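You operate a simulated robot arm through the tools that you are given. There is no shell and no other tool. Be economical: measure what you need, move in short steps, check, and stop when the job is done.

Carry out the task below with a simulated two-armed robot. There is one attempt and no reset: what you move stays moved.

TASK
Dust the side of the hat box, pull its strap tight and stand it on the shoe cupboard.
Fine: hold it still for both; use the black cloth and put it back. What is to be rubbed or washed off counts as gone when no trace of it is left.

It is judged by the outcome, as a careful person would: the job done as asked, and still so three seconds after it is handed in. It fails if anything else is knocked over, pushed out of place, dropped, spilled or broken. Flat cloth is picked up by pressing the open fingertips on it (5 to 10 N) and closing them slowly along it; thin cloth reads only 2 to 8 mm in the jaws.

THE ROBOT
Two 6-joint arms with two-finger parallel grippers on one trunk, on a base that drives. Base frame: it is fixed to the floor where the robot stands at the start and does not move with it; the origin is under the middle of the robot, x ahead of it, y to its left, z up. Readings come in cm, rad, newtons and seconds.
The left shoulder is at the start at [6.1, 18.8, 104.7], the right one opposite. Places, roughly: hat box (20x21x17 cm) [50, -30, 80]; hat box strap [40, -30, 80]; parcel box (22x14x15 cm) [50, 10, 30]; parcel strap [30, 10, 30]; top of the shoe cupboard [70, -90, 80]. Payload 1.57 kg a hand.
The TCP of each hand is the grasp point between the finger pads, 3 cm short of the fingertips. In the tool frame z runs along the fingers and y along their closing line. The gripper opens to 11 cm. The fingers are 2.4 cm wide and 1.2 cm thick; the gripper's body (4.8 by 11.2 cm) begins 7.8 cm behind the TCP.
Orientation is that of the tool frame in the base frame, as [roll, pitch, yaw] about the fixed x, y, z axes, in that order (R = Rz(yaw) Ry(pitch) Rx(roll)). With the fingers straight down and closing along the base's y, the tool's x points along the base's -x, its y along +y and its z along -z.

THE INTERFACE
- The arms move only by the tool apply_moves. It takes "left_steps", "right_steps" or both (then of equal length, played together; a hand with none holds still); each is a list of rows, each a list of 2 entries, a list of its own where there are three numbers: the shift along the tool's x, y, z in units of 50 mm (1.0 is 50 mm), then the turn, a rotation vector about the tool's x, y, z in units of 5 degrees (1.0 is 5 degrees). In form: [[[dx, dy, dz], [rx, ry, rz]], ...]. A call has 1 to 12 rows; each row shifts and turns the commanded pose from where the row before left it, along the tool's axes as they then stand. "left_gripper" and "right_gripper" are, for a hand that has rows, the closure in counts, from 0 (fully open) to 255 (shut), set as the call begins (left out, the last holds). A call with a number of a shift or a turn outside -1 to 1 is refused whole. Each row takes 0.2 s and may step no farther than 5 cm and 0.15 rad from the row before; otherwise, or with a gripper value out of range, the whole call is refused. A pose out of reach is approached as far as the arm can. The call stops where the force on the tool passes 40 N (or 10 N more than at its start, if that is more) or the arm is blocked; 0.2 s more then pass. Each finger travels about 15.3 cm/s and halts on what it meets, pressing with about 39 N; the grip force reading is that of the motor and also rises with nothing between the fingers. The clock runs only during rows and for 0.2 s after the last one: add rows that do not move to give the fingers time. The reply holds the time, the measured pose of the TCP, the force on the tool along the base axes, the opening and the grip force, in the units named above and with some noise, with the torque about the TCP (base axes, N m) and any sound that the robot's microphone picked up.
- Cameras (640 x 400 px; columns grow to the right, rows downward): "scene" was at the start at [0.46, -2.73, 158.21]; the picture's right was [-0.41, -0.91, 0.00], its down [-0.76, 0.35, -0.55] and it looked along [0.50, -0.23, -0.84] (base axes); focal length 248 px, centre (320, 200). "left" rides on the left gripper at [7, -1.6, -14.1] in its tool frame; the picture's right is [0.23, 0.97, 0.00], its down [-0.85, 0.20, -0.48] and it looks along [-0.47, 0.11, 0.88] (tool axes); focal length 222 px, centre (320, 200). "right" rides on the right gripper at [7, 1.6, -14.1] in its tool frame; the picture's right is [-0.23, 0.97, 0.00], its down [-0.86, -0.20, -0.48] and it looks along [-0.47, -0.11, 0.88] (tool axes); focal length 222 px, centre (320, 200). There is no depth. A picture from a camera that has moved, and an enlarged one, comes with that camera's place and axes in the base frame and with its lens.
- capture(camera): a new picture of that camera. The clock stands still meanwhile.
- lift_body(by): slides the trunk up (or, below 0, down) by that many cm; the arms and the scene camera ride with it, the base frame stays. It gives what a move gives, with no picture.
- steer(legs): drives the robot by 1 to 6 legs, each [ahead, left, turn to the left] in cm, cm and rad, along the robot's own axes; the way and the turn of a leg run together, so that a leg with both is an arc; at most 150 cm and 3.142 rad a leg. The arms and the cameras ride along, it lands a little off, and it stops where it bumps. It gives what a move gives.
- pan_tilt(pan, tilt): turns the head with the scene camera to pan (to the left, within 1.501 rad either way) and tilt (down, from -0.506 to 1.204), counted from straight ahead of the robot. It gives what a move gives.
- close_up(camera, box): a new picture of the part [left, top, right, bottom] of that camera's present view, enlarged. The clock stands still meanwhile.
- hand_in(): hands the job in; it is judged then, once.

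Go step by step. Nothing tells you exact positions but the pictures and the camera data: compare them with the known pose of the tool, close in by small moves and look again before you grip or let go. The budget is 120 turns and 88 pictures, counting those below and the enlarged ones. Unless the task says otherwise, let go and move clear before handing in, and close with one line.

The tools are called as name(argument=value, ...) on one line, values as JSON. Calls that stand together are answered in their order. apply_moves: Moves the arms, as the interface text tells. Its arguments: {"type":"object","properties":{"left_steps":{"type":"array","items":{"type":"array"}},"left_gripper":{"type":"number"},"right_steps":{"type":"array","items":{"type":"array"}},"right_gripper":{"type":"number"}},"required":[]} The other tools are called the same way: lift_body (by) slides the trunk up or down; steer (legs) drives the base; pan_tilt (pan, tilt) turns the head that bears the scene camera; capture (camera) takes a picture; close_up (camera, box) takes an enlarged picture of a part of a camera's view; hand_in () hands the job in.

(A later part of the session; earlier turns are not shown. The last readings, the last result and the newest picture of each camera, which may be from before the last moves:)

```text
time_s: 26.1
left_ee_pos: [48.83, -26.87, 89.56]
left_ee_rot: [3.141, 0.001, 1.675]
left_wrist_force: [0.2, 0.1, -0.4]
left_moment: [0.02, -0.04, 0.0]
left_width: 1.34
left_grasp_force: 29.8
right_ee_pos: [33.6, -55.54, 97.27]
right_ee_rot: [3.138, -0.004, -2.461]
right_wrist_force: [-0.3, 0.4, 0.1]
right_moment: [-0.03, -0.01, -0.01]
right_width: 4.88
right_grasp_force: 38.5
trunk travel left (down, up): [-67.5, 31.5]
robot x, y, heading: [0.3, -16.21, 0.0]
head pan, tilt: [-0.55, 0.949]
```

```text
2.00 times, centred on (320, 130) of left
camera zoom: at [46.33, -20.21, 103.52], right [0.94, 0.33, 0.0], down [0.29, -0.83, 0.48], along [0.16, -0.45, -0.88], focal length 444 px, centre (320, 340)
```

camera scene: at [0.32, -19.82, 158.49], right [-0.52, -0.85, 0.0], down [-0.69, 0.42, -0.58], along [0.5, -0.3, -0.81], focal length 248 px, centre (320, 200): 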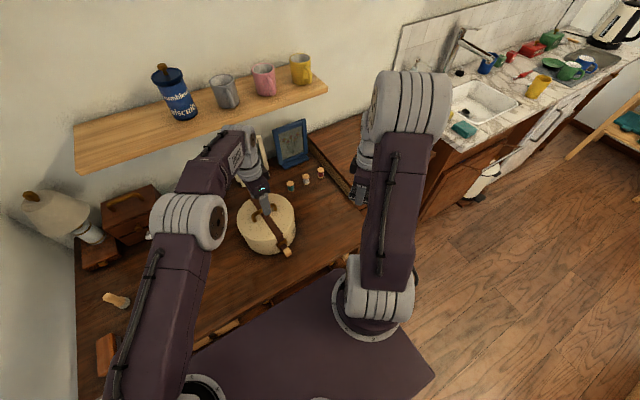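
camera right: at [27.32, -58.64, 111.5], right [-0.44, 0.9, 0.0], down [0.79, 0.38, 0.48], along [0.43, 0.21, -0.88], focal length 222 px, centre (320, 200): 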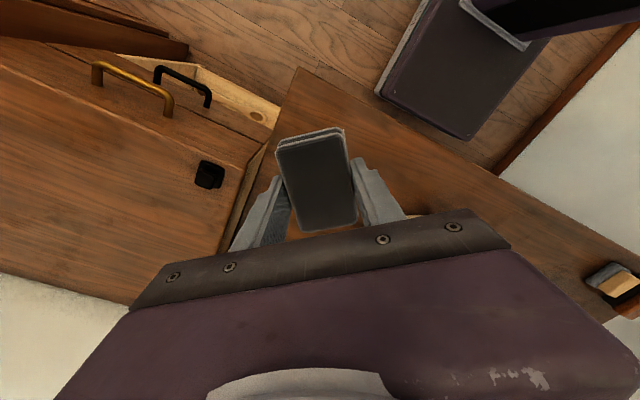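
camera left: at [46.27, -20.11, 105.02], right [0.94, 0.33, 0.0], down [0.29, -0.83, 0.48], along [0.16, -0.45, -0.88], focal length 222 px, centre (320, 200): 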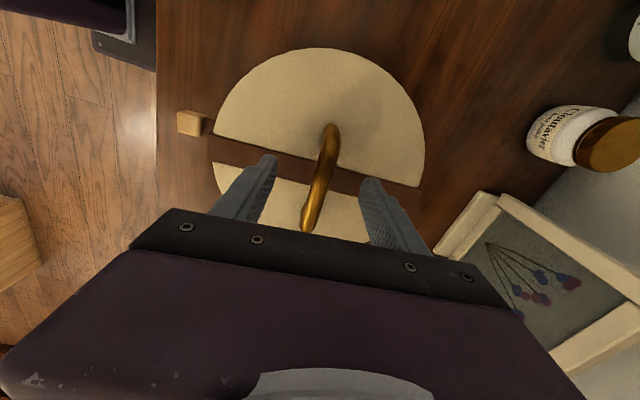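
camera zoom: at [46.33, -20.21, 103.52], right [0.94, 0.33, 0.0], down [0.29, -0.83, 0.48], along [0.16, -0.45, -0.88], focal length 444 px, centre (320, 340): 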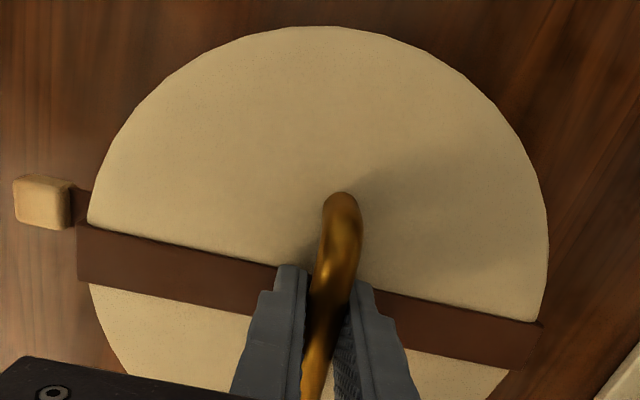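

apply_moves(right_steps=[[[0, 0, 0], [0, 0, -0.6]], [[0, 0, 0], [0, 0, -0.6]], [[-0.54, 0.374, 0.29], [0, 0, 0]], [[-0.54, 0.374, 0.29], [0, 0, 0]], [[-0.54, 0.374, 0.29], [0, 0, 0]], [[-0.54, 0.374, 0.29], [0, 0, 0]], [[-0.54, 0.374, 0.29], [0, 0, 0]], [[0, 0, 0.6], [0, 0, 0]], [[0, 0, 0.6], [0, 0, 0]], [[0, 0, 0.6], [0, 0, 0]]])

capture(camera="right")

close_up(camera="scene", box=[200, 140, 340, 280])

```text
time_s: 28.3
left_ee_pos: [48.79, -26.88, 89.45]
left_ee_rot: [-3.14, 0.003, 1.676]
left_wrist_force: [-0.5, -1.5, -0.2]
left_moment: [0.03, 0.0, 0.0]
left_width: 1.36
left_grasp_force: 29.9
right_ee_pos: [36.57, -39.36, 80.85]
right_ee_rot: [3.139, -0.002, -2.357]
right_wrist_force: [1.3, -0.4, -0.8]
right_moment: [0.0, 0.04, 0.0]
right_width: 4.86
right_grasp_force: 39.1
trunk travel left (down, up): [-67.5, 31.5]
robot x, y, heading: [0.17, -16.1, 0.004]
head pan, tilt: [-0.55, 0.949]
```

```text
51 pictures are left
camera right: at [30.63, -43.23, 95.06], right [-0.53, 0.85, 0.0], down [0.75, 0.46, 0.48], along [0.4, 0.25, -0.88], focal length 222 px, centre (320, 200)
```

right: 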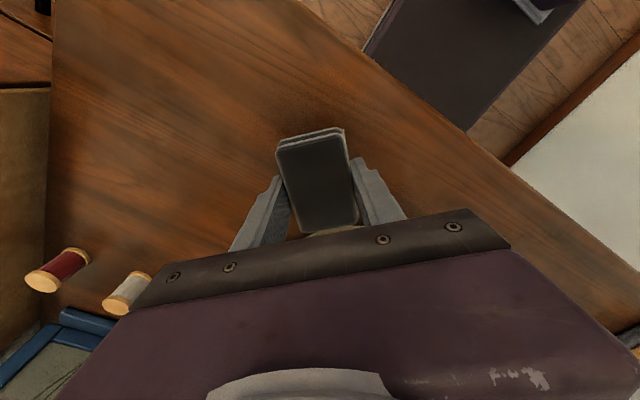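

```text
2.86 times, centred on (270, 210) of scene
camera zoom: at [0.4, -19.88, 158.48], right [-0.52, -0.85, 0.0], down [-0.69, 0.42, -0.58], along [0.5, -0.3, -0.81], focal length 708 px, centre (463, 171)
```

zoom: 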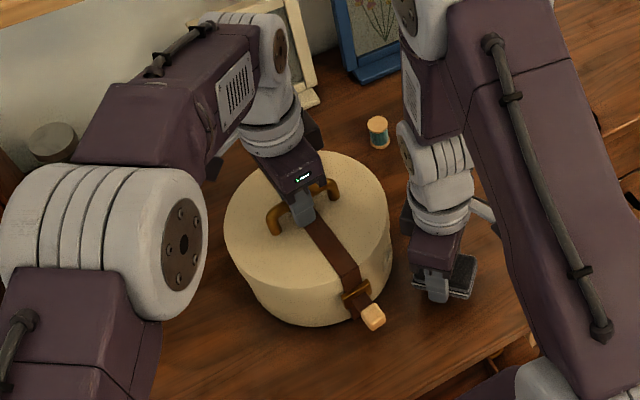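

apply_moves(right_steps=[[[-0.3, 0, 0], [0, 0, 0]], [[-0.25, 0, 0], [0, 0, 0]], [[-0.1, 0, 0], [0, 0, 0]]])

close_up(camera="scene", box=[230, 160, 330, 260])

```text
time_s: 29.1
left_ee_pos: [48.73, -26.83, 89.52]
left_ee_rot: [3.141, 0.002, 1.675]
left_wrist_force: [0.0, 1.1, 0.5]
left_moment: [0.0, -0.03, 0.0]
left_width: 1.36
left_grasp_force: 30.9
right_ee_pos: [38.78, -37.06, 81.02]
right_ee_rot: [3.139, -0.001, -2.357]
right_wrist_force: [0.0, -1.0, 0.0]
right_moment: [-0.01, 0.01, 0.0]
right_width: 4.87
right_grasp_force: 38.4
trunk travel left (down, up): [-67.5, 31.5]
robot x, y, heading: [-0.45, -16.14, 0.005]
head pan, tilt: [-0.55, 0.949]
```

```text
4.00 times, centred on (280, 210) of scene
camera zoom: at [0.29, -19.85, 158.48], right [-0.52, -0.85, 0.0], down [-0.69, 0.42, -0.58], along [0.5, -0.3, -0.81], focal length 991 px, centre (480, 160)
```

zoom: 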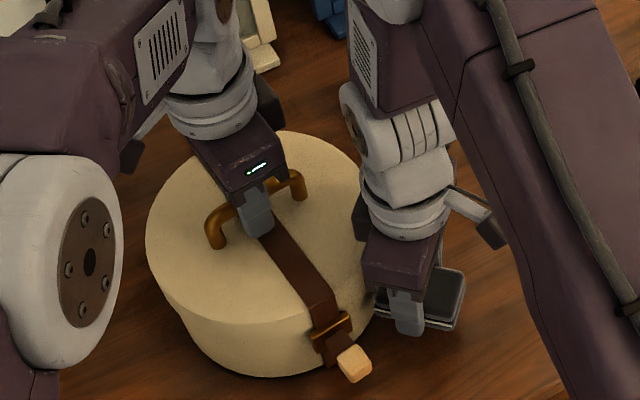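

apply_moves(right_steps=[[[-0.08, 0, 0], [0, 0, 0]], [[-0.06, 0, 0], [0, 0, 0]]])

```text
time_s: 29.7
left_ee_pos: [48.89, -26.94, 89.46]
left_ee_rot: [-3.141, -0.001, 1.675]
left_wrist_force: [0.3, 0.6, 0.6]
left_moment: [0.11, -0.08, -0.05]
left_width: 1.35
left_grasp_force: 30.3
right_ee_pos: [39.31, -36.66, 80.97]
right_ee_rot: [3.14, -0.003, -2.355]
right_wrist_force: [-1.4, -0.9, -0.7]
right_moment: [-0.03, 0.05, -0.03]
right_width: 4.88
right_grasp_force: 38.5
trunk travel left (down, up): [-67.5, 31.5]
robot x, y, heading: [0.39, -16.2, 0.001]
head pan, tilt: [-0.55, 0.949]
```

apply_moves(right_steps=[[[-0.08, 0, 0], [0, 0, 0]]])

```text
time_s: 30.1
left_ee_pos: [48.9, -26.83, 89.58]
left_ee_rot: [3.14, 0.0, 1.675]
left_wrist_force: [4.9, 8.0, 0.3]
left_moment: [0.56, -0.05, -0.18]
left_width: 1.37
left_grasp_force: 30.3
right_ee_pos: [39.55, -36.37, 81.04]
right_ee_rot: [3.137, -0.007, -2.357]
right_wrist_force: [-4.3, -8.6, -2.4]
right_moment: [-0.24, 0.12, -0.09]
right_width: 4.86
right_grasp_force: 39.4
trunk travel left (down, up): [-67.5, 31.5]
robot x, y, heading: [-0.12, -15.66, 0.001]
head pan, tilt: [-0.55, 0.949]
```

Pressing with about 10 N. I'll now rub in an arc around the box side.

apply_moves(right_steps=[[[0, 0.235, 0], [0, 0, 1]], [[0, 0.19, 0], [0, 0, 0.8]], [[0, -0.235, 0], [0, 0, -1]], [[0, -0.235, 0], [0, 0, -1]], [[0, -0.235, 0], [0, 0, -1]], [[0, -0.235, 0], [0, 0, -1]]])

```text
time_s: 31.5
left_ee_pos: [48.75, -26.92, 89.48]
left_ee_rot: [-3.141, 0.004, 1.676]
left_wrist_force: [5.8, 1.2, 6.4]
left_moment: [0.05, 0.14, 0.05]
left_width: 1.36
left_grasp_force: 30.3
right_ee_pos: [41.39, -38.05, 81.06]
right_ee_rot: [3.141, -0.003, -2.164]
right_wrist_force: [0.0, -0.5, 0.1]
right_moment: [-0.03, 0.02, -0.01]
right_width: 4.87
right_grasp_force: 39.5
trunk travel left (down, up): [-67.5, 31.5]
robot x, y, heading: [0.04, -16.17, 0.005]
head pan, tilt: [-0.55, 0.949]
```

apply_moves(right_steps=[[[-0.08, 0, 0], [0, 0, 0]]])

close_up(camera="scene", box=[230, 160, 330, 260])

```text
time_s: 31.9
left_ee_pos: [48.74, -26.86, 89.51]
left_ee_rot: [3.14, -0.002, 1.679]
left_wrist_force: [9.0, 12.8, 8.6]
left_moment: [0.51, 0.07, 0.36]
left_width: 1.39
left_grasp_force: 29.7
right_ee_pos: [41.3, -38.09, 80.95]
right_ee_rot: [3.139, -0.004, -2.167]
right_wrist_force: [-7.9, -19.3, 0.0]
right_moment: [-0.32, 0.14, -0.37]
right_width: 4.91
right_grasp_force: 39.1
trunk travel left (down, up): [-67.5, 31.5]
robot x, y, heading: [-0.04, -15.99, 0.001]
head pan, tilt: [-0.55, 0.949]
```

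```text
4.00 times, centred on (280, 210) of scene
camera zoom: at [0.15, -19.96, 158.48], right [-0.52, -0.85, 0.0], down [-0.69, 0.42, -0.58], along [0.5, -0.3, -0.81], focal length 991 px, centre (480, 160)
```

zoom: 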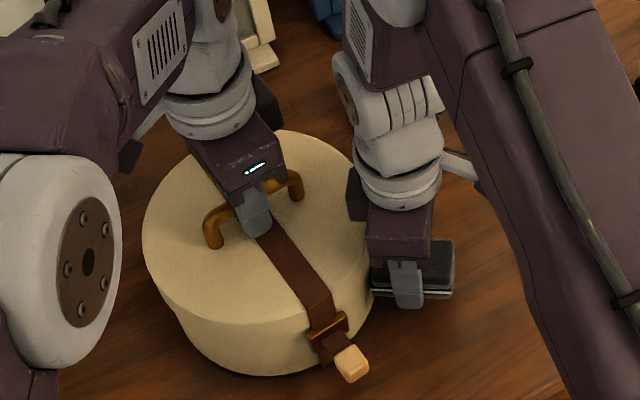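

apply_moves(right_steps=[[[0.03, 0.235, 0], [0, 0, 1]], [[0, 0.235, 0], [0, 0, 1]], [[0, 0.235, 0], [0, 0, 1]], [[0, 0.2, 0], [0, 0, 0.8]], [[0, 0, -0.2], [0, 0, 0]], [[0, -0.235, 0], [0, 0, -1]], [[0, -0.235, 0], [0, 0, -1]], [[0, -0.235, 0], [0, 0, -1]], [[0, -0.2, 0], [0, 0, -0.8]]])

```text
time_s: 33.9
left_ee_pos: [48.78, -27.02, 89.48]
left_ee_rot: [-3.141, 0.003, 1.676]
left_wrist_force: [1.2, -1.6, -0.6]
left_moment: [-0.39, 0.04, 0.18]
left_width: 1.38
left_grasp_force: 30.2
right_ee_pos: [41.42, -38.29, 82.02]
right_ee_rot: [3.141, -0.002, -2.164]
right_wrist_force: [0.0, 0.1, -0.4]
right_moment: [-0.02, 0.04, 0.01]
right_width: 4.87
right_grasp_force: 38.9
trunk travel left (down, up): [-67.5, 31.5]
robot x, y, heading: [0.17, -16.07, 0.003]
head pan, tilt: [-0.55, 0.949]
```

apply_moves(right_steps=[[[0.8, 0, 0], [0, 0, 0]], [[0.6, -0.6, 0], [0, 0, 0]], [[0, -0.9, 0], [0, 0, 0]], [[0, -0.9, 0], [0, 0, 0]]])

close_up(camera="scene", box=[230, 160, 330, 260])

capture(camera="right")

```text
time_s: 34.9
left_ee_pos: [48.85, -27.0, 89.33]
left_ee_rot: [3.142, -0.001, 1.674]
left_wrist_force: [0.0, -0.7, -5.6]
left_moment: [0.01, -0.04, 0.0]
left_width: 1.34
left_grasp_force: 30.4
right_ee_pos: [47.31, -50.74, 81.95]
right_ee_rot: [3.138, -0.003, -2.165]
right_wrist_force: [0.3, -0.5, -0.3]
right_moment: [0.02, 0.04, 0.04]
right_width: 4.89
right_grasp_force: 39.1
trunk travel left (down, up): [-67.5, 31.5]
robot x, y, heading: [0.09, -16.4, 0.008]
head pan, tilt: [-0.55, 0.949]
```

```text
4.00 times, centred on (280, 210) of scene
camera zoom: at [0.38, -19.96, 158.48], right [-0.52, -0.85, 0.0], down [-0.69, 0.42, -0.58], along [0.5, -0.3, -0.81], focal length 991 px, centre (480, 160)
```

zoom: 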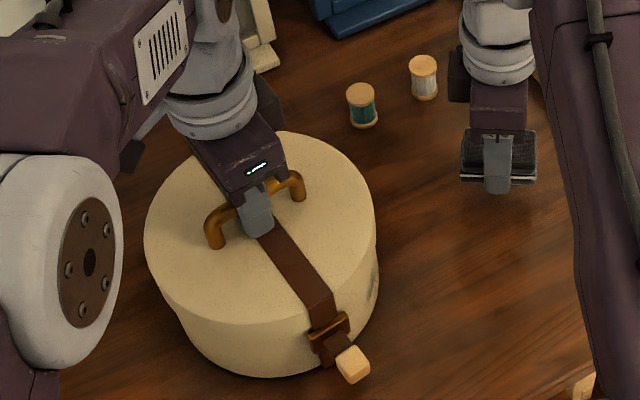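

```text
46 pictures are left
camera right: at [42.22, -55.67, 96.15], right [-0.68, 0.73, 0.0], down [0.65, 0.6, 0.48], along [0.35, 0.33, -0.88], focal length 222 px, centre (320, 200)
```

right: 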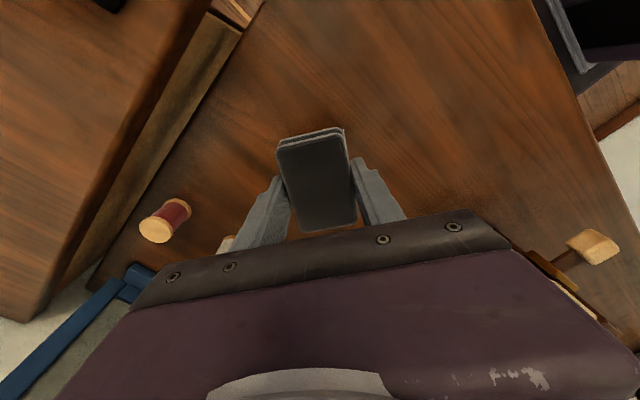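

apply_moves(right_steps=[[[0, 0, -0.8], [0, 0, 0]], [[0, 0, -0.8], [0, 0, 0]], [[0, 0, -0.8], [0, 0, 0]]])

close_up(camera="right", box=[340, 100, 580, 250])

```text
time_s: 35.7
left_ee_pos: [48.63, -26.82, 89.53]
left_ee_rot: [3.142, 0.003, 1.675]
left_wrist_force: [0.1, 1.4, -4.9]
left_moment: [0.05, -0.04, 0.0]
left_width: 1.35
left_grasp_force: 30.9
right_ee_pos: [47.21, -50.7, 94.17]
right_ee_rot: [3.139, -0.002, -2.165]
right_wrist_force: [0.3, 0.6, -0.2]
right_moment: [0.0, -0.02, 0.0]
right_width: 4.9
right_grasp_force: 38.8
trunk travel left (down, up): [-67.5, 31.5]
robot x, y, heading: [-0.31, -16.28, 0.001]
head pan, tilt: [-0.55, 0.949]
```

```text
2.67 times, centred on (460, 175) of right
camera zoom: at [42.11, -55.52, 108.34], right [-0.68, 0.73, 0.0], down [0.65, 0.6, 0.48], along [0.35, 0.32, -0.88], focal length 592 px, centre (-53, 267)
```

zoom: 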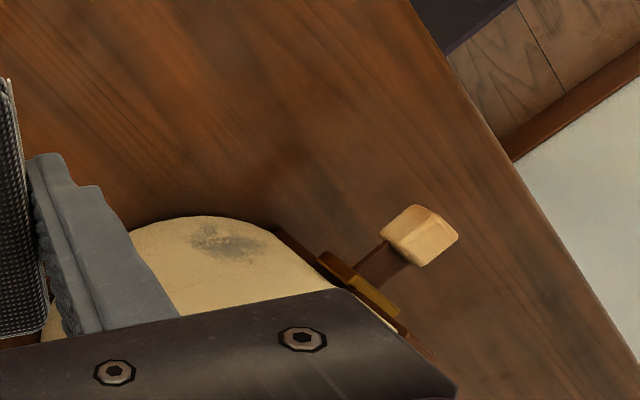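

Much of the smudge still shows, at z 76 to 81 over about ±12°. I'll go back for firmer, more systematic strokes centred on it.

apply_moves(right_steps=[[[0, 0, 0], [0, 0, 0.93]], [[0, 0, 0], [0, 0, 0.94]], [[-0.11, 0.75, 0], [0, 0, 0]], [[-0.11, 0.75, 0], [0, 0, 0]], [[-0.11, 0.75, 0], [0, 0, 0]], [[-0.11, 0.75, 0], [0, 0, 0]], [[0, 0, 0.9], [0, 0, 0]], [[0, 0, 0.9], [0, 0, 0]], [[0, 0, 0.9], [0, 0, 0]], [[-0.3, 0, 0], [0, 0, 0]], [[-0.14, 0, 0], [0, 0, 0]]])

```text
time_s: 38.1
left_ee_pos: [48.66, -26.86, 89.41]
left_ee_rot: [3.141, 0.001, 1.676]
left_wrist_force: [0.4, 0.1, -5.0]
left_moment: [0.03, -0.04, -0.02]
left_width: 1.35
left_grasp_force: 30.0
right_ee_pos: [39.22, -37.27, 80.42]
right_ee_rot: [3.14, -0.004, -2.329]
right_wrist_force: [-0.1, -0.4, -0.1]
right_moment: [0.04, -0.01, -0.03]
right_width: 4.86
right_grasp_force: 39.1
trunk travel left (down, up): [-67.5, 31.5]
robot x, y, heading: [-0.27, -16.44, 0.004]
head pan, tilt: [-0.55, 0.949]
```

apply_moves(right_steps=[[[-0.12, 0, 0], [0, 0, 0]], [[-0.08, 0, 0], [0, 0, 0]]])

```text
time_s: 38.7
left_ee_pos: [48.79, -26.74, 89.62]
left_ee_rot: [3.139, -0.001, 1.675]
left_wrist_force: [5.2, 11.8, 2.2]
left_moment: [0.82, 0.0, -0.41]
left_width: 1.34
left_grasp_force: 30.1
right_ee_pos: [40.02, -36.61, 80.53]
right_ee_rot: [3.139, -0.006, -2.328]
right_wrist_force: [-7.2, -13.0, -1.4]
right_moment: [-0.26, 0.14, -0.04]
right_width: 4.88
right_grasp_force: 39.2
trunk travel left (down, up): [-67.5, 31.5]
robot x, y, heading: [0.11, -16.13, -0.001]
head pan, tilt: [-0.55, 0.949]
```

apply_moves(right_steps=[[[0, -0.3, 0], [0, 0, 0]], [[0, 0.3, 0], [0, 0, 0]], [[-0.012, -0.227, 0], [0, 0, -1]], [[0, -0.25, 0], [0, 0, 0]], [[0, 0.25, 0], [0, 0, 0]], [[-0.012, -0.227, 0], [0, 0, -1]], [[0, -0.25, 0], [0, 0, 0]], [[0, 0.25, 0], [0, 0, 0]]])

```text
time_s: 40.5
left_ee_pos: [48.66, -26.82, 89.5]
left_ee_rot: [3.141, -0.003, 1.675]
left_wrist_force: [8.4, 19.9, 18.4]
left_moment: [0.14, -0.05, -0.2]
left_width: 1.36
left_grasp_force: 30.1
right_ee_pos: [41.9, -38.07, 80.55]
right_ee_rot: [-3.138, -0.002, -2.154]
right_wrist_force: [-3.0, -26.5, -4.2]
right_moment: [-0.55, 0.13, -0.48]
right_width: 4.88
right_grasp_force: 39.2
trunk travel left (down, up): [-67.5, 31.5]
robot x, y, heading: [0.06, -16.19, -0.003]
head pan, tilt: [-0.55, 0.949]
```

apply_moves(right_steps=[[[0.025, 0.227, 0], [0, 0, 1]], [[0.012, 0.227, 0], [0, 0, 1]], [[0, -0.25, 0], [0, 0, 0]], [[0, 0.2, 0], [0, 0, 0]], [[0, 0.2, 0], [0, 0, 1]], [[0, -0.2, 0], [0, 0, 0]], [[0, 0.2, 0], [0, 0, 0]], [[0, 0.2, 0], [0, 0, 1]], [[0, -0.2, 0], [0, 0, 0]], [[0, 0.2, 0], [0, 0, 0]]])

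```text
time_s: 42.7
left_ee_pos: [48.7, -26.89, 89.43]
left_ee_rot: [-3.141, 0.001, 1.677]
left_wrist_force: [0.0, -0.6, -5.3]
left_moment: [0.05, -0.04, -0.02]
left_width: 1.38
left_grasp_force: 30.3
right_ee_pos: [38.92, -35.36, 80.46]
right_ee_rot: [3.141, -0.002, -2.503]
right_wrist_force: [0.5, 1.0, -1.2]
right_moment: [0.0, -0.03, 0.02]
right_width: 4.87
right_grasp_force: 39.4
trunk travel left (down, up): [-67.5, 31.5]
robot x, y, heading: [0.63, -16.14, -0.0]
head pan, tilt: [-0.55, 0.949]
```

apply_moves(right_steps=[[[-0.08, 0, 0], [0, 0, 0]]])

```text
time_s: 43.1
left_ee_pos: [48.69, -26.93, 89.45]
left_ee_rot: [3.14, 0.002, 1.676]
left_wrist_force: [3.5, 7.5, -0.6]
left_moment: [0.54, -0.1, -0.22]
left_width: 1.36
left_grasp_force: 29.9
right_ee_pos: [38.94, -35.25, 80.47]
right_ee_rot: [3.14, -0.004, -2.502]
right_wrist_force: [-4.4, -7.7, -3.1]
right_moment: [-0.17, 0.16, -0.12]
right_width: 4.9
right_grasp_force: 39.5
trunk travel left (down, up): [-67.5, 31.5]
robot x, y, heading: [0.01, -16.37, 0.007]
head pan, tilt: [-0.55, 0.949]
```

apply_moves(right_steps=[[[-0.03, -0.25, 0], [0, 0, 0]], [[0, 0.2, 0], [0, 0, 0]], [[-0.015, 0.15, 0], [0, 0, 1]], [[0, -0.2, 0], [0, 0, 0]], [[0, 0.15, 0], [0, 0, 0]], [[0, 0, -0.25], [0, 0, 0]], [[0, -0.2, 0], [0, 0, 0]], [[0, 0.2, 0], [0, 0, 0]], [[0, -0.24, 0], [0, 0, -1]], [[0, -0.2, 0], [0, 0, 0]], [[0, 0.2, 0], [0, 0, 0]]])

```text
time_s: 45.5
left_ee_pos: [48.83, -26.82, 89.62]
left_ee_rot: [3.136, 0.0, 1.676]
left_wrist_force: [19.2, 19.0, 26.5]
left_moment: [-0.15, -0.19, -0.11]
left_width: 1.39
left_grasp_force: 30.6
right_ee_pos: [39.57, -35.99, 81.88]
right_ee_rot: [-3.139, 0.001, -2.504]
right_wrist_force: [-12.1, -25.1, -0.2]
right_moment: [-0.4, 0.21, -0.31]
right_width: 4.88
right_grasp_force: 38.6
trunk travel left (down, up): [-67.5, 31.5]
robot x, y, heading: [0.45, -16.02, 0.006]
head pan, tilt: [-0.55, 0.949]
```

apply_moves(right_steps=[[[0.03, 0.2, 0], [0, 0, 0]], [[0, -0.4, 0], [0, 0, -1]], [[0, 0.2, 0], [0, 0, 0]], [[0, -0.4, 0], [0, 0, -1]], [[0, 0.25, 0], [0, 0, 0]], [[0, -0.4, 0], [0, 0, -1]], [[0, 0.2, 0], [0, 0, 0]], [[0, -0.2, 0], [0, 0, 0]]])

```text
time_s: 47.3
left_ee_pos: [48.61, -26.88, 89.47]
left_ee_rot: [-3.137, -0.002, 1.676]
left_wrist_force: [1.6, 0.8, 2.4]
left_moment: [-0.39, 0.11, 0.07]
left_width: 1.38
left_grasp_force: 30.4
right_ee_pos: [41.32, -38.08, 81.77]
right_ee_rot: [3.14, -0.002, -2.242]
right_wrist_force: [0.4, -0.2, 0.1]
right_moment: [0.0, 0.02, 0.03]
right_width: 4.89
right_grasp_force: 38.6
trunk travel left (down, up): [-67.5, 31.5]
robot x, y, heading: [0.08, -16.14, 0.005]
head pan, tilt: [-0.55, 0.949]
```

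apply_moves(right_steps=[[[0.8, 0, 0], [0, 0, 0]], [[0.3, -0.6, -0.6], [0, 0, 0]], [[0, -0.6, -0.6], [0, 0, 0]], [[0, -0.6, -0.6], [0, 0, 0]], [[0, -0.6, -0.6], [0, 0, 0]]])

close_up(camera="right", box=[340, 100, 580, 250])

```text
time_s: 48.5
left_ee_pos: [48.83, -26.92, 89.41]
left_ee_rot: [-3.141, 0.001, 1.676]
left_wrist_force: [-0.9, 0.6, -4.6]
left_moment: [0.02, -0.01, -0.02]
left_width: 1.38
left_grasp_force: 30.6
right_ee_pos: [47.49, -49.88, 93.91]
right_ee_rot: [3.14, -0.002, -2.24]
right_wrist_force: [-0.2, 0.6, -0.3]
right_moment: [-0.01, 0.01, -0.02]
right_width: 4.87
right_grasp_force: 39.0
trunk travel left (down, up): [-67.5, 31.5]
robot x, y, heading: [0.01, -16.03, 0.007]
head pan, tilt: [-0.55, 0.949]
```

```text
2.67 times, centred on (460, 175) of right
camera zoom: at [42.0, -54.39, 108.14], right [-0.62, 0.78, 0.0], down [0.69, 0.55, 0.48], along [0.37, 0.3, -0.88], focal length 592 px, centre (-53, 267)
```

zoom: 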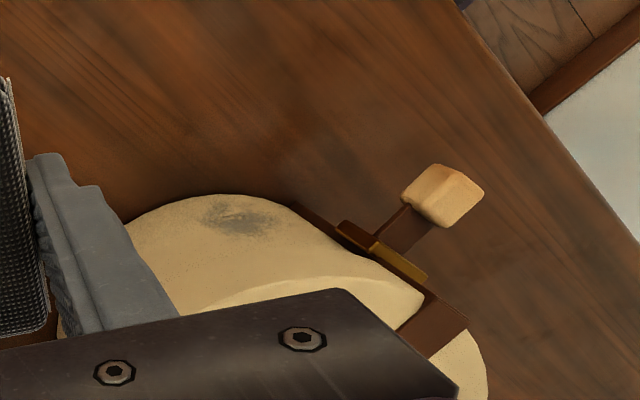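

The remaining trace sits lower: the box tapers toward its base, so only the pad's top edge touched. I'll go back lower with the pad tilted about 6° to match the side.

apply_moves(right_steps=[[[0, 0, 0], [0, 0, 0.77]], [[0, 0, 0], [0, 0, 0.76]], [[0.02, 0.76, 0], [0, 0, 0]], [[0, 0.76, 0], [0, 0, 0]], [[0, 0.76, 0], [0, 0, 0]], [[0, 0.75, 0], [0, 0, 0]], [[0, 0, 0.7], [0, 0, 0]], [[0, 0, 0.7], [0, 0, 0]], [[0, 0, 0.7], [0, 0, 0]], [[0, 0, 0.7], [0, 0, 0]], [[0, 0, 0], [0, -0.6, 0]], [[0, 0, 0], [0, -0.6, 0]]])

apply_moves(right_steps=[[[-0.4, 0, 0], [0, 0, 0]], [[-0.2, 0, 0], [0, 0, 0]]])

close_up(camera="scene", box=[230, 160, 330, 260])

```text
time_s: 51.1
left_ee_pos: [48.7, -26.89, 89.48]
left_ee_rot: [3.141, 0.001, 1.674]
left_wrist_force: [-0.5, -0.4, -4.4]
left_moment: [0.04, -0.04, 0.01]
left_width: 1.39
left_grasp_force: 29.6
right_ee_pos: [36.74, -38.66, 79.54]
right_ee_rot: [3.123, 0.037, -2.375]
right_wrist_force: [-0.4, 0.0, -1.3]
right_moment: [-0.01, -0.03, 0.01]
right_width: 4.85
right_grasp_force: 39.3
right hand out of reach, approached as far as the arm can: row 12
trunk travel left (down, up): [-67.5, 31.5]
robot x, y, heading: [-0.12, -15.91, 0.002]
head pan, tilt: [-0.55, 0.949]
```

```text
time_s: 51.7
left_ee_pos: [48.83, -26.89, 89.5]
left_ee_rot: [3.14, 0.002, 1.676]
left_wrist_force: [-0.1, -0.4, -4.9]
left_moment: [-0.02, -0.05, 0.01]
left_width: 1.34
left_grasp_force: 30.2
right_ee_pos: [38.84, -36.58, 79.92]
right_ee_rot: [3.12, 0.035, -2.373]
right_wrist_force: [-0.5, -0.3, -0.6]
right_moment: [-0.01, 0.0, -0.01]
right_width: 4.86
right_grasp_force: 38.9
trunk travel left (down, up): [-67.5, 31.5]
robot x, y, heading: [0.27, -16.16, -0.001]
head pan, tilt: [-0.55, 0.949]
```

```text
4.00 times, centred on (280, 210) of scene
camera zoom: at [0.33, -19.87, 158.48], right [-0.52, -0.85, 0.0], down [-0.69, 0.42, -0.58], along [0.5, -0.3, -0.81], focal length 991 px, centre (480, 160)
```

zoom: 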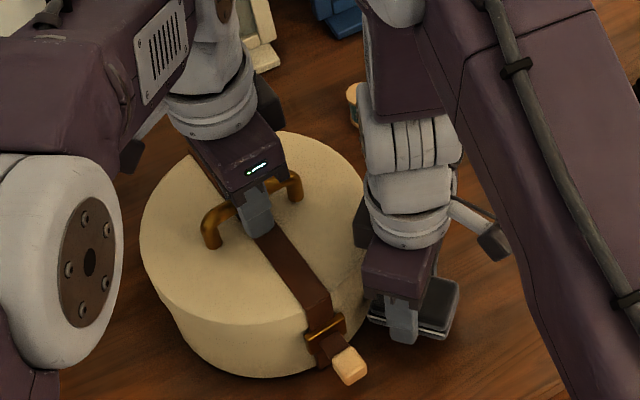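

apply_moves(right_steps=[[[0, 0, 0], [0, -0.7, 0]], [[-0.06, 0, 0.04], [0, 0, 0]]])

```text
time_s: 52.3
left_ee_pos: [48.78, -26.97, 89.56]
left_ee_rot: [-3.141, 0.003, 1.676]
left_wrist_force: [0.7, 0.3, -4.2]
left_moment: [0.04, 0.01, 0.02]
left_width: 1.38
left_grasp_force: 30.2
right_ee_pos: [39.08, -36.31, 79.73]
right_ee_rot: [3.123, 0.099, -2.376]
right_wrist_force: [-0.4, -0.1, 0.0]
right_moment: [-0.03, 0.02, 0.01]
right_width: 4.87
right_grasp_force: 38.6
trunk travel left (down, up): [-67.5, 31.5]
robot x, y, heading: [-0.25, -16.0, 0.003]
head pan, tilt: [-0.55, 0.949]
```

Now the tilt is about 5.7°. Pressing in.

apply_moves(right_steps=[[[-0.06, 0, 0], [0, 0, 0]], [[-0.06, 0, 0], [0, 0, 0]]])

```text
time_s: 52.9
left_ee_pos: [48.82, -26.76, 89.56]
left_ee_rot: [3.141, 0.0, 1.676]
left_wrist_force: [6.0, 11.4, 2.8]
left_moment: [0.92, -0.31, -0.36]
left_width: 1.38
left_grasp_force: 30.2
right_ee_pos: [39.47, -35.85, 79.73]
right_ee_rot: [3.121, 0.095, -2.376]
right_wrist_force: [-5.9, -11.0, -7.6]
right_moment: [-0.49, 0.38, -0.13]
right_width: 4.87
right_grasp_force: 38.9
trunk travel left (down, up): [-67.5, 31.5]
robot x, y, heading: [-0.06, -16.19, 0.003]
head pan, tilt: [-0.55, 0.949]
```

apply_moves(right_steps=[[[0, -0.25, 0], [0, 0, 0]], [[0, 0.25, 0.1], [0, 0, 0]], [[0, -0.25, 0.1], [0, 0, 0]], [[0, 0.25, 0], [0, 0, 0]], [[-0.01, -0.227, 0], [-0.1, 0, -1]], [[0, -0.25, 0], [0, 0, 0]], [[0, 0.25, -0.2], [0, 0, 0]], [[0, -0.25, 0], [0, 0, 0]], [[0, 0.25, 0.2], [0, 0, 0]]])

```text
time_s: 54.9
left_ee_pos: [48.71, -26.84, 89.65]
left_ee_rot: [3.137, 0.003, 1.676]
left_wrist_force: [16.4, 12.9, 26.3]
left_moment: [0.27, -0.16, 0.28]
left_width: 1.39
left_grasp_force: 29.7
right_ee_pos: [40.45, -36.57, 78.97]
right_ee_rot: [3.129, 0.102, -2.289]
right_wrist_force: [-9.8, -27.1, 4.9]
right_moment: [-0.58, 0.12, -0.24]
right_width: 4.86
right_grasp_force: 39.1
trunk travel left (down, up): [-67.5, 31.5]
robot x, y, heading: [-0.02, -15.99, 0.003]
head pan, tilt: [-0.55, 0.949]
```

apply_moves(right_steps=[[[0.02, -0.227, 0], [-0.1, 0, -1]], [[0, -0.25, 0], [0, 0, 0]], [[0, 0.25, -0.2], [0, 0, 0]], [[0, -0.25, 0], [0, 0, 0]], [[0, 0.25, 0.2], [0, 0, 0]], [[0, 0.227, 0], [0.1, 0, 1]], [[0, 0.227, 0], [0.1, 0, 1]], [[0, -0.25, 0], [0, 0, 0]], [[0, 0.25, -0.2], [0, 0, 0]], [[0, -0.25, 0], [0, 0, 0]], [[0, 0.25, 0.2], [0, 0, 0]]])

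apply_moves(right_steps=[[[-0.02, 0.18, 0], [0.1, 0, 1]], [[0, -0.25, 0], [0, 0, 0]], [[0, 0.25, -0.2], [0, 0, 0]], [[0, -0.25, 0], [0, 0, 0]], [[0, 0.25, 0.2], [0, 0, 0]]])

```text
time_s: 57.3
left_ee_pos: [48.66, -26.88, 89.68]
left_ee_rot: [3.139, 0.002, 1.676]
left_wrist_force: [15.1, 8.2, 21.7]
left_moment: [-0.32, -0.32, 0.34]
left_width: 1.37
left_grasp_force: 30.1
right_ee_pos: [39.51, -36.07, 78.93]
right_ee_rot: [3.126, 0.095, -2.377]
right_wrist_force: [-6.3, -15.1, 2.4]
right_moment: [-0.32, 0.07, -0.23]
right_width: 4.87
right_grasp_force: 38.7
trunk travel left (down, up): [-67.5, 31.5]
robot x, y, heading: [-0.16, -16.66, -0.002]
head pan, tilt: [-0.55, 0.949]
```

```text
time_s: 58.5
left_ee_pos: [48.68, -26.78, 89.54]
left_ee_rot: [3.141, 0.0, 1.675]
left_wrist_force: [13.3, 8.5, 17.4]
left_moment: [-0.07, -0.22, 0.22]
left_width: 1.39
left_grasp_force: 30.7
right_ee_pos: [38.91, -35.32, 78.78]
right_ee_rot: [3.127, 0.095, -2.463]
right_wrist_force: [-7.4, -14.5, 2.0]
right_moment: [-0.32, 0.09, -0.33]
right_width: 4.87
right_grasp_force: 38.8
trunk travel left (down, up): [-67.5, 31.5]
robot x, y, heading: [0.04, -15.95, 0.001]
head pan, tilt: [-0.55, 0.949]
```

apply_moves(right_steps=[[[-0.02, 0.14, 0], [0.1, 0, 1]], [[0, -0.25, 0], [0, 0, 0]], [[0, 0.22, -0.2], [0, 0, 0]], [[0, -0.22, 0], [0, 0, 0]], [[0.8, 0, 0], [0, 0, 0]], [[0.3, -0.6, -0.6], [0, 1, 0]], [[0, -0.7, -0.6], [0, 0.2, 0]], [[0, -0.7, -0.6], [0, 0, -1]], [[0, -0.7, -0.6], [0, 0, -1]], [[0, -0.3, -0.3], [0, 0, -1]]])

close_up(camera="right", box=[340, 100, 580, 250])

```text
time_s: 60.7
left_ee_pos: [48.68, -27.0, 89.37]
left_ee_rot: [-3.141, 0.001, 1.676]
left_wrist_force: [-0.5, 0.7, -3.5]
left_moment: [0.04, 0.0, 0.0]
left_width: 1.39
left_grasp_force: 29.9
right_ee_pos: [42.79, -48.97, 90.58]
right_ee_rot: [3.11, 0.074, -2.285]
right_wrist_force: [-0.2, -0.2, 0.1]
right_moment: [0.02, 0.01, 0.02]
right_width: 4.87
right_grasp_force: 38.8
right hand out of reach, approached as far as the arm can: row 6
trunk travel left (down, up): [-67.5, 31.5]
robot x, y, heading: [0.08, -15.81, -0.004]
head pan, tilt: [-0.55, 0.949]
```

```text
2.67 times, centred on (460, 175) of right
camera zoom: at [36.78, -54.24, 104.21], right [-0.59, 0.81, 0.05], down [0.7, 0.48, 0.54], along [0.41, 0.35, -0.84], focal length 592 px, centre (-53, 267)
```

zoom: 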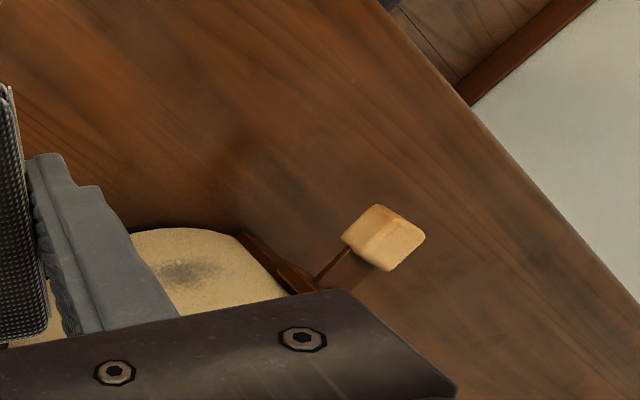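

apply_moves(right_steps=[[[0, 0, 0], [0.05, 0, 0.66]], [[0, 0, 0], [0.05, 0, 0.66]], [[-0.1, 0.59, 0], [0, 0, 0]], [[-0.1, 0.59, 0], [0, 0, 0]], [[-0.1, 0.59, 0], [0, 0, 0]], [[-0.1, 0.58, 0], [0, 0, 0]], [[0, 0, 0.6], [0, 0, 0]], [[0, 0, 0.6], [0, 0, 0]], [[0, 0, 0.6], [0, 0, 0]], [[-0.3, 0, 0], [0, 0, 0]], [[-0.2, 0, 0], [0, 0, 0]]])

```text
time_s: 63.1
left_ee_pos: [48.79, -27.01, 89.36]
left_ee_rot: [-3.141, 0.004, 1.677]
left_wrist_force: [0.5, -0.1, -4.5]
left_moment: [0.03, -0.03, 0.01]
left_width: 1.35
left_grasp_force: 29.8
right_ee_pos: [38.63, -36.7, 82.34]
right_ee_rot: [3.114, 0.073, -2.402]
right_wrist_force: [-0.1, 0.9, 0.0]
right_moment: [0.01, 0.02, -0.02]
right_width: 4.88
right_grasp_force: 38.9
trunk travel left (down, up): [-67.5, 31.5]
robot x, y, heading: [-0.06, -15.96, 0.001]
head pan, tilt: [-0.55, 0.949]
```

apply_moves(right_steps=[[[-0.1, 0, 0.1], [0, 0, 0]], [[-0.09, 0, 0], [0, 0, 0]]])

```text
time_s: 63.7
left_ee_pos: [48.79, -26.75, 89.53]
left_ee_rot: [3.139, -0.002, 1.675]
left_wrist_force: [6.9, 12.0, 2.1]
left_moment: [0.87, -0.25, -0.43]
left_width: 1.39
left_grasp_force: 30.4
right_ee_pos: [39.2, -35.97, 81.74]
right_ee_rot: [3.113, 0.072, -2.402]
right_wrist_force: [-6.9, -11.9, -7.4]
right_moment: [-0.56, 0.37, -0.18]
right_width: 4.87
right_grasp_force: 39.1
trunk travel left (down, up): [-67.5, 31.5]
robot x, y, heading: [0.39, -16.03, -0.001]
head pan, tilt: [-0.55, 0.949]
```

apply_moves(right_steps=[[[0.06, 0, 0], [0, 0.85, 0]], [[-0.06, 0.2, 0], [0, 0, 0]], [[0, -0.4, 0], [0, 0, 0]], [[0, 0.4, 0], [0, 0, 0]], [[0, -0.4, 0], [0, 0, 0]], [[0, 0.4, 0], [0, 0, 0]]])

```text
time_s: 65.1
left_ee_pos: [48.73, -26.8, 89.69]
left_ee_rot: [3.139, 0.002, 1.674]
left_wrist_force: [9.1, 12.3, 7.5]
left_moment: [0.16, -0.13, -0.25]
left_width: 1.36
left_grasp_force: 29.6
right_ee_pos: [38.7, -35.16, 81.85]
right_ee_rot: [3.113, -0.002, -2.402]
right_wrist_force: [-6.1, -14.4, -0.9]
right_moment: [-0.25, 0.13, -0.36]
right_width: 4.87
right_grasp_force: 38.8
trunk travel left (down, up): [-67.5, 31.5]
robot x, y, heading: [0.31, -16.11, -0.001]
head pan, tilt: [-0.55, 0.949]
```

apply_moves(right_steps=[[[-0.01, -0.4, -0.1], [0, 0, 0]], [[0, 0.4, 0], [0, 0, 0]], [[-0.01, -0.627, 0], [0, 0, -1]], [[0, 0.4, 0.1], [0, 0, 0]], [[0, -0.4, 0], [0, 0, 0]], [[0, 0.4, 0.15], [0, 0, 0]], [[0, -0.4, 0], [0, 0, 0]], [[0, 0.4, 0], [0, 0, 0]], [[0.01, 0.2, 0], [0, 0, 1]], [[0, -0.4, 0], [0, 0, 0]], [[0, 0.4, 0], [0, 0, 0]], [[0, -0.4, 0], [0, 0, 0]]])

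```text
time_s: 67.7
left_ee_pos: [48.75, -26.94, 89.32]
left_ee_rot: [-3.14, -0.004, 1.675]
left_wrist_force: [1.2, 2.6, 2.6]
left_moment: [-0.17, 0.13, -0.09]
left_width: 1.38
left_grasp_force: 30.0
right_ee_pos: [40.02, -36.97, 80.84]
right_ee_rot: [3.114, -0.003, -2.397]
right_wrist_force: [-0.1, -2.0, -0.5]
right_moment: [-0.07, 0.07, -0.01]
right_width: 4.87
right_grasp_force: 38.6
trunk travel left (down, up): [-67.5, 31.5]
robot x, y, heading: [0.05, -16.18, 0.001]
head pan, tilt: [-0.55, 0.949]
```

apply_moves(right_steps=[[[-0.06, 0.4, 0], [0, 0, 0]], [[0, -0.4, 0], [0, 0, 0]], [[0, 0.4, -0.15], [0, 0, 0]], [[0, -0.4, 0], [0, 0, 0]], [[-0.02, 0.5, 0], [0, 0, 0.9]], [[0, -0.35, 0], [0, 0, 0]], [[0, 0.35, 0], [0, 0, 0]], [[0, -0.35, 0.15], [0, 0, 0]], [[0, 0.35, 0], [0, 0, 0]], [[0, -0.35, 0], [0, 0, 0]]])

```text
time_s: 69.9
left_ee_pos: [48.85, -26.98, 89.6]
left_ee_rot: [3.14, 0.004, 1.675]
left_wrist_force: [11.7, 7.6, 17.9]
left_moment: [0.29, -0.01, 0.07]
left_width: 1.37
left_grasp_force: 30.4
right_ee_pos: [39.53, -36.13, 80.97]
right_ee_rot: [3.113, -0.004, -2.477]
right_wrist_force: [-5.8, -0.4, -0.9]
right_moment: [-0.05, 0.12, 0.16]
right_width: 4.87
right_grasp_force: 38.6
trunk travel left (down, up): [-67.5, 31.5]
robot x, y, heading: [0.01, -16.32, 0.0]
head pan, tilt: [-0.55, 0.949]
```

Retreat and look again.

apply_moves(right_steps=[[[0.8, 0, 0], [0, 0, 0]], [[0.1, -0.6, -0.6], [0, 0, 0]], [[0, -0.7, -0.6], [0, 0, -1]], [[0, -0.7, -0.6], [0, 0, -1]], [[0, -0.7, -0.6], [0, 0, -1]]])

close_up(camera="right", box=[360, 130, 520, 230])

```text
time_s: 71.1
left_ee_pos: [48.61, -26.87, 89.42]
left_ee_rot: [-3.139, -0.002, 1.675]
left_wrist_force: [-0.1, 0.3, -3.3]
left_moment: [-0.28, 0.1, 0.11]
left_width: 1.35
left_grasp_force: 30.7
right_ee_pos: [45.33, -49.24, 92.88]
right_ee_rot: [3.113, 0.005, -2.214]
right_wrist_force: [1.1, -0.1, -1.0]
right_moment: [0.0, 0.04, 0.0]
right_width: 4.87
right_grasp_force: 38.6
trunk travel left (down, up): [-67.5, 31.5]
robot x, y, heading: [0.13, -15.9, 0.004]
head pan, tilt: [-0.55, 0.949]
```

```text
4.00 times, centred on (440, 180) of right
camera zoom: at [40.21, -54.21, 106.99], right [-0.64, 0.77, 0.03], down [0.68, 0.55, 0.48], along [0.35, 0.33, -0.88], focal length 888 px, centre (-160, 280)
```

zoom: 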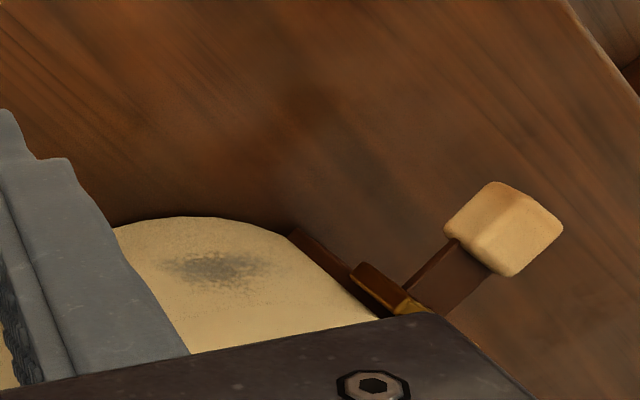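

The smudge keeps shrinking but its centre remains at about z 80, angle 226°. I'll rub its centre more firmly.

apply_moves(right_steps=[[[0, 0, 0], [0, 0, 0.72]], [[-0.09, 0.62, 0], [0, 0, 0.71]], [[-0.09, 0.63, 0], [0, 0, 0]], [[-0.09, 0.63, 0], [0, 0, 0]], [[-0.1, 0.62, 0], [0, 0, 0]], [[0, 0, 0.73], [0, 0, 0]], [[0, 0, 0.73], [0, 0, 0]], [[0, 0, 0.72], [0, 0, 0]], [[-0.3, 0, 0], [0, 0, 0]], [[-0.2, 0, 0], [0, 0, 0]], [[-0.1, 0, 0], [0, 0, 0]], [[-0.06, 0, 0], [0, 0, 0]]])

```text
time_s: 73.7
left_ee_pos: [48.76, -26.88, 89.48]
left_ee_rot: [-3.141, 0.002, 1.675]
left_wrist_force: [0.1, -0.4, -4.3]
left_moment: [0.01, -0.02, -0.02]
left_width: 1.38
left_grasp_force: 29.9
right_ee_pos: [39.61, -36.69, 82.09]
right_ee_rot: [3.114, 0.001, -2.341]
right_wrist_force: [-0.3, -0.5, 0.0]
right_moment: [-0.02, 0.01, 0.01]
right_width: 4.86
right_grasp_force: 39.1
trunk travel left (down, up): [-67.5, 31.5]
robot x, y, heading: [-0.46, -15.93, 0.004]
head pan, tilt: [-0.55, 0.949]
```

apply_moves(right_steps=[[[-0.06, 0, 0], [0, 0, 0]], [[-0.05, 0, 0], [0, 0, 0]]])

close_up(camera="right", box=[220, 100, 460, 250])

```text
time_s: 74.3
left_ee_pos: [48.75, -26.66, 89.48]
left_ee_rot: [3.139, -0.002, 1.675]
left_wrist_force: [7.3, 13.5, 1.5]
left_moment: [0.85, -0.15, -0.51]
left_width: 1.39
left_grasp_force: 30.3
right_ee_pos: [39.73, -36.34, 82.08]
right_ee_rot: [3.109, -0.003, -2.342]
right_wrist_force: [-8.4, -13.1, -5.4]
right_moment: [-0.39, 0.22, -0.08]
right_width: 4.88
right_grasp_force: 38.9
trunk travel left (down, up): [-67.5, 31.5]
robot x, y, heading: [-0.24, -16.12, 0.003]
head pan, tilt: [-0.55, 0.949]
```

```text
2.67 times, centred on (340, 175) of right
camera zoom: at [34.22, -40.6, 96.28], right [-0.54, 0.84, 0.03], down [0.75, 0.47, 0.47], along [0.38, 0.28, -0.88], focal length 592 px, centre (267, 267)
```

zoom: 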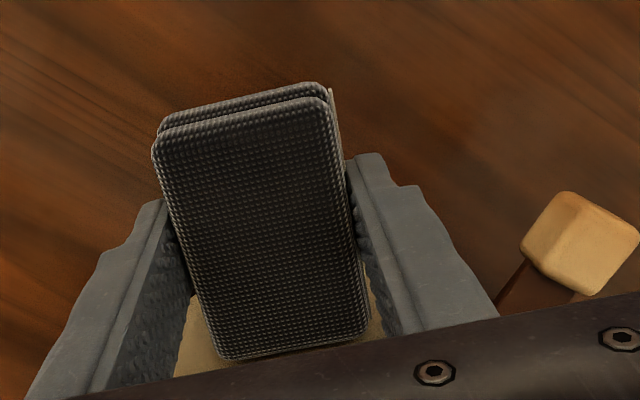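

apply_moves(right_steps=[[[0, 0, 0], [0, 0.6, 0]], [[-0.02, 0.2, 0], [0, 0, 0]], [[0, -0.4, 0], [0, 0, 0]], [[0, 0.4, 0], [0, 0, 0]], [[0, -0.4, 0], [0, 0, 0]], [[0, 0.4, 0], [0, 0, 0]], [[0, -0.4, 0], [0, 0, 0]], [[0, 0.2, 0], [0, 0, 0]]])

```text
time_s: 76.1
left_ee_pos: [48.8, -26.76, 89.5]
left_ee_rot: [3.138, 0.002, 1.676]
left_wrist_force: [15.0, 18.2, 23.0]
left_moment: [-0.49, -0.2, -0.32]
left_width: 1.36
left_grasp_force: 30.3
right_ee_pos: [40.02, -36.45, 82.21]
right_ee_rot: [3.115, -0.053, -2.341]
right_wrist_force: [-7.5, -26.7, -2.7]
right_moment: [-0.54, 0.18, -0.37]
right_width: 4.89
right_grasp_force: 39.3
trunk travel left (down, up): [-67.5, 31.5]
robot x, y, heading: [-0.29, -15.96, 0.005]
head pan, tilt: [-0.55, 0.949]
```

apply_moves(right_steps=[[[0.03, 0.2, 0], [0, 0.6, 0]], [[0, -0.4, 0], [0, 0, 0]], [[0, 0.4, 0.1], [0, 0, 0]], [[0, -0.4, 0], [0, 0, 0]], [[0, 0.4, 0.1], [0, 0, 0]], [[0, -0.4, 0], [0, 0, 0]], [[0, 0.4, -0.2], [0, 0, 0]], [[0, -0.4, -0.15], [0, 0, 0]], [[0, 0.4, 0], [0, 0, 0]], [[0, -0.4, 0], [0, 0, 0]]])

apply_moves(right_steps=[[[0.8, 0, 0], [0, -1, 0]], [[0, -0.6, -0.6], [0, 0, 0]], [[0, -0.7, -0.6], [0, 0, -0.7]], [[0, -0.7, -0.6], [0, 0, -0.7]], [[0, -0.5, -0.4], [0, 0, 0]]])

close_up(camera="right", box=[360, 130, 520, 230])

```text
time_s: 78.3
left_ee_pos: [49.01, -27.07, 89.48]
left_ee_rot: [3.141, 0.0, 1.677]
left_wrist_force: [15.9, 5.8, 10.5]
left_moment: [-0.24, -0.24, 0.74]
left_width: 1.37
left_grasp_force: 30.6
right_ee_pos: [40.58, -37.09, 82.82]
right_ee_rot: [3.109, -0.107, -2.337]
right_wrist_force: [-17.2, -2.6, -9.6]
right_moment: [-0.44, 0.35, 0.57]
right_width: 4.87
right_grasp_force: 39.3
trunk travel left (down, up): [-67.5, 31.5]
robot x, y, heading: [0.16, -15.88, 0.003]
head pan, tilt: [-0.55, 0.949]
```

```text
time_s: 79.5
left_ee_pos: [48.7, -26.9, 89.36]
left_ee_rot: [-3.139, 0.001, 1.675]
left_wrist_force: [0.8, -0.1, -5.4]
left_moment: [0.04, -0.04, -0.01]
left_width: 1.36
left_grasp_force: 30.2
right_ee_pos: [47.97, -48.32, 93.61]
right_ee_rot: [3.111, -0.014, -2.217]
right_wrist_force: [-0.2, 0.5, -0.4]
right_moment: [0.03, -0.02, 0.03]
right_width: 4.87
right_grasp_force: 39.1
trunk travel left (down, up): [-67.5, 31.5]
robot x, y, heading: [0.06, -16.28, -0.005]
head pan, tilt: [-0.55, 0.949]
```

```text
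4.00 times, centred on (440, 180) of right
camera zoom: at [42.98, -53.12, 107.95], right [-0.64, 0.77, 0.03], down [0.69, 0.56, 0.46], along [0.34, 0.31, -0.89], focal length 888 px, centre (-160, 280)
```

zoom: 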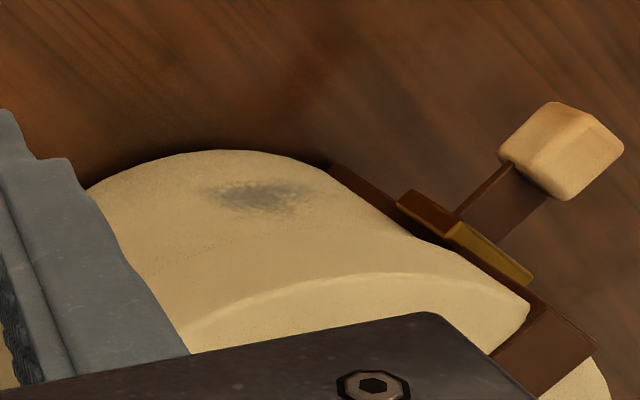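

What's left is a horizontal strip at about z 78.1 to 79.4, angles 213° to 229°. I'll target it with the pad's upper edge tilted forward, sweeping it up and down and around.

apply_moves(right_steps=[[[0, 0, 0], [0, 0, 0.8]], [[0, 0, 0], [0, 0, 0.8]], [[0.04, 0.75, 0], [0, 0, 0.7]], [[0.04, 0.75, 0], [0, 0, 0]], [[0.04, 0.75, 0], [0, 0, 0]], [[0.03, 0.75, 0], [0, 0, 0]], [[0, 0, 0.7], [0, 0, 0]], [[0, 0, 0.7], [0, 0, 0]], [[0, 0, 0.7], [0, 0, 0]], [[0, 0, 0.67], [0, 0, 0]], [[-0.3, 0, 0], [0, 0.8, 0]]])

apply_moves(right_steps=[[[-0.08, 0, 0], [0, 0, 0]], [[-0.06, 0, 0], [0, 0, 0]]])

```text
time_s: 81.9
left_ee_pos: [48.71, -26.79, 89.47]
left_ee_rot: [3.141, 0.003, 1.675]
left_wrist_force: [-0.7, -0.5, -4.2]
left_moment: [-0.02, -0.03, -0.01]
left_width: 1.37
left_grasp_force: 31.3
right_ee_pos: [37.89, -36.51, 80.42]
right_ee_rot: [3.115, -0.092, -2.417]
right_wrist_force: [-0.7, -0.3, 0.2]
right_moment: [-0.03, -0.01, -0.01]
right_width: 4.89
right_grasp_force: 39.1
trunk travel left (down, up): [-67.5, 31.5]
robot x, y, heading: [0.11, -16.14, 0.001]
head pan, tilt: [-0.55, 0.949]
```

```text
time_s: 82.5
left_ee_pos: [48.75, -26.95, 89.52]
left_ee_rot: [-3.141, 0.001, 1.676]
left_wrist_force: [-1.1, -0.4, -5.9]
left_moment: [0.02, -0.05, -0.02]
left_width: 1.38
left_grasp_force: 30.7
right_ee_pos: [38.2, -36.0, 80.35]
right_ee_rot: [3.117, -0.091, -2.418]
right_wrist_force: [-0.7, 0.7, -1.1]
right_moment: [-0.03, 0.01, -0.02]
right_width: 4.86
right_grasp_force: 39.0
trunk travel left (down, up): [-67.5, 31.5]
robot x, y, heading: [-0.06, -15.84, 0.003]
head pan, tilt: [-0.55, 0.949]
```

apply_moves(right_steps=[[[-0.07, 0, 0.12], [0, 0, 0]], [[-0.07, 0, 0], [0, 0, 0]], [[-0.05, 0, 0], [0, 0, 0]]])

```text
time_s: 83.3
left_ee_pos: [48.78, -26.83, 89.46]
left_ee_rot: [3.141, 0.0, 1.676]
left_wrist_force: [2.7, 4.5, -2.8]
left_moment: [0.49, -0.17, -0.18]
left_width: 1.38
left_grasp_force: 29.8
right_ee_pos: [38.83, -35.47, 79.64]
right_ee_rot: [3.115, -0.091, -2.419]
right_wrist_force: [-2.6, -5.2, -3.2]
right_moment: [-0.16, 0.13, -0.1]
right_width: 4.89
right_grasp_force: 38.9
trunk travel left (down, up): [-67.5, 31.5]
robot x, y, heading: [0.06, -16.44, 0.0]
head pan, tilt: [-0.55, 0.949]
```

apply_moves(right_steps=[[[-0.05, 0.15, 0], [0, 0, 0]], [[0, -0.35, 0], [0, 0, 0]], [[0, 0.35, 0], [0, 0, 0]], [[0, -0.35, -0.1], [0, 0, 0]], [[0, 0.35, 0], [0, 0, 0]], [[0, -0.35, 0.1], [0, 0, 0]], [[0, 0.35, 0], [0, 0, 0]], [[0, -0.35, 0], [0, 0, 0]]])

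```text
time_s: 85.1
left_ee_pos: [48.81, -27.02, 89.53]
left_ee_rot: [-3.141, 0.002, 1.675]
left_wrist_force: [6.1, 4.9, 8.4]
left_moment: [0.16, 0.08, -0.03]
left_width: 1.41
left_grasp_force: 30.1
right_ee_pos: [39.71, -36.11, 79.61]
right_ee_rot: [3.116, -0.087, -2.418]
right_wrist_force: [-2.7, -1.6, -0.9]
right_moment: [-0.08, 0.06, 0.05]
right_width: 4.86
right_grasp_force: 39.3
trunk travel left (down, up): [-67.5, 31.5]
robot x, y, heading: [0.19, -16.19, -0.001]
head pan, tilt: [-0.55, 0.949]
```

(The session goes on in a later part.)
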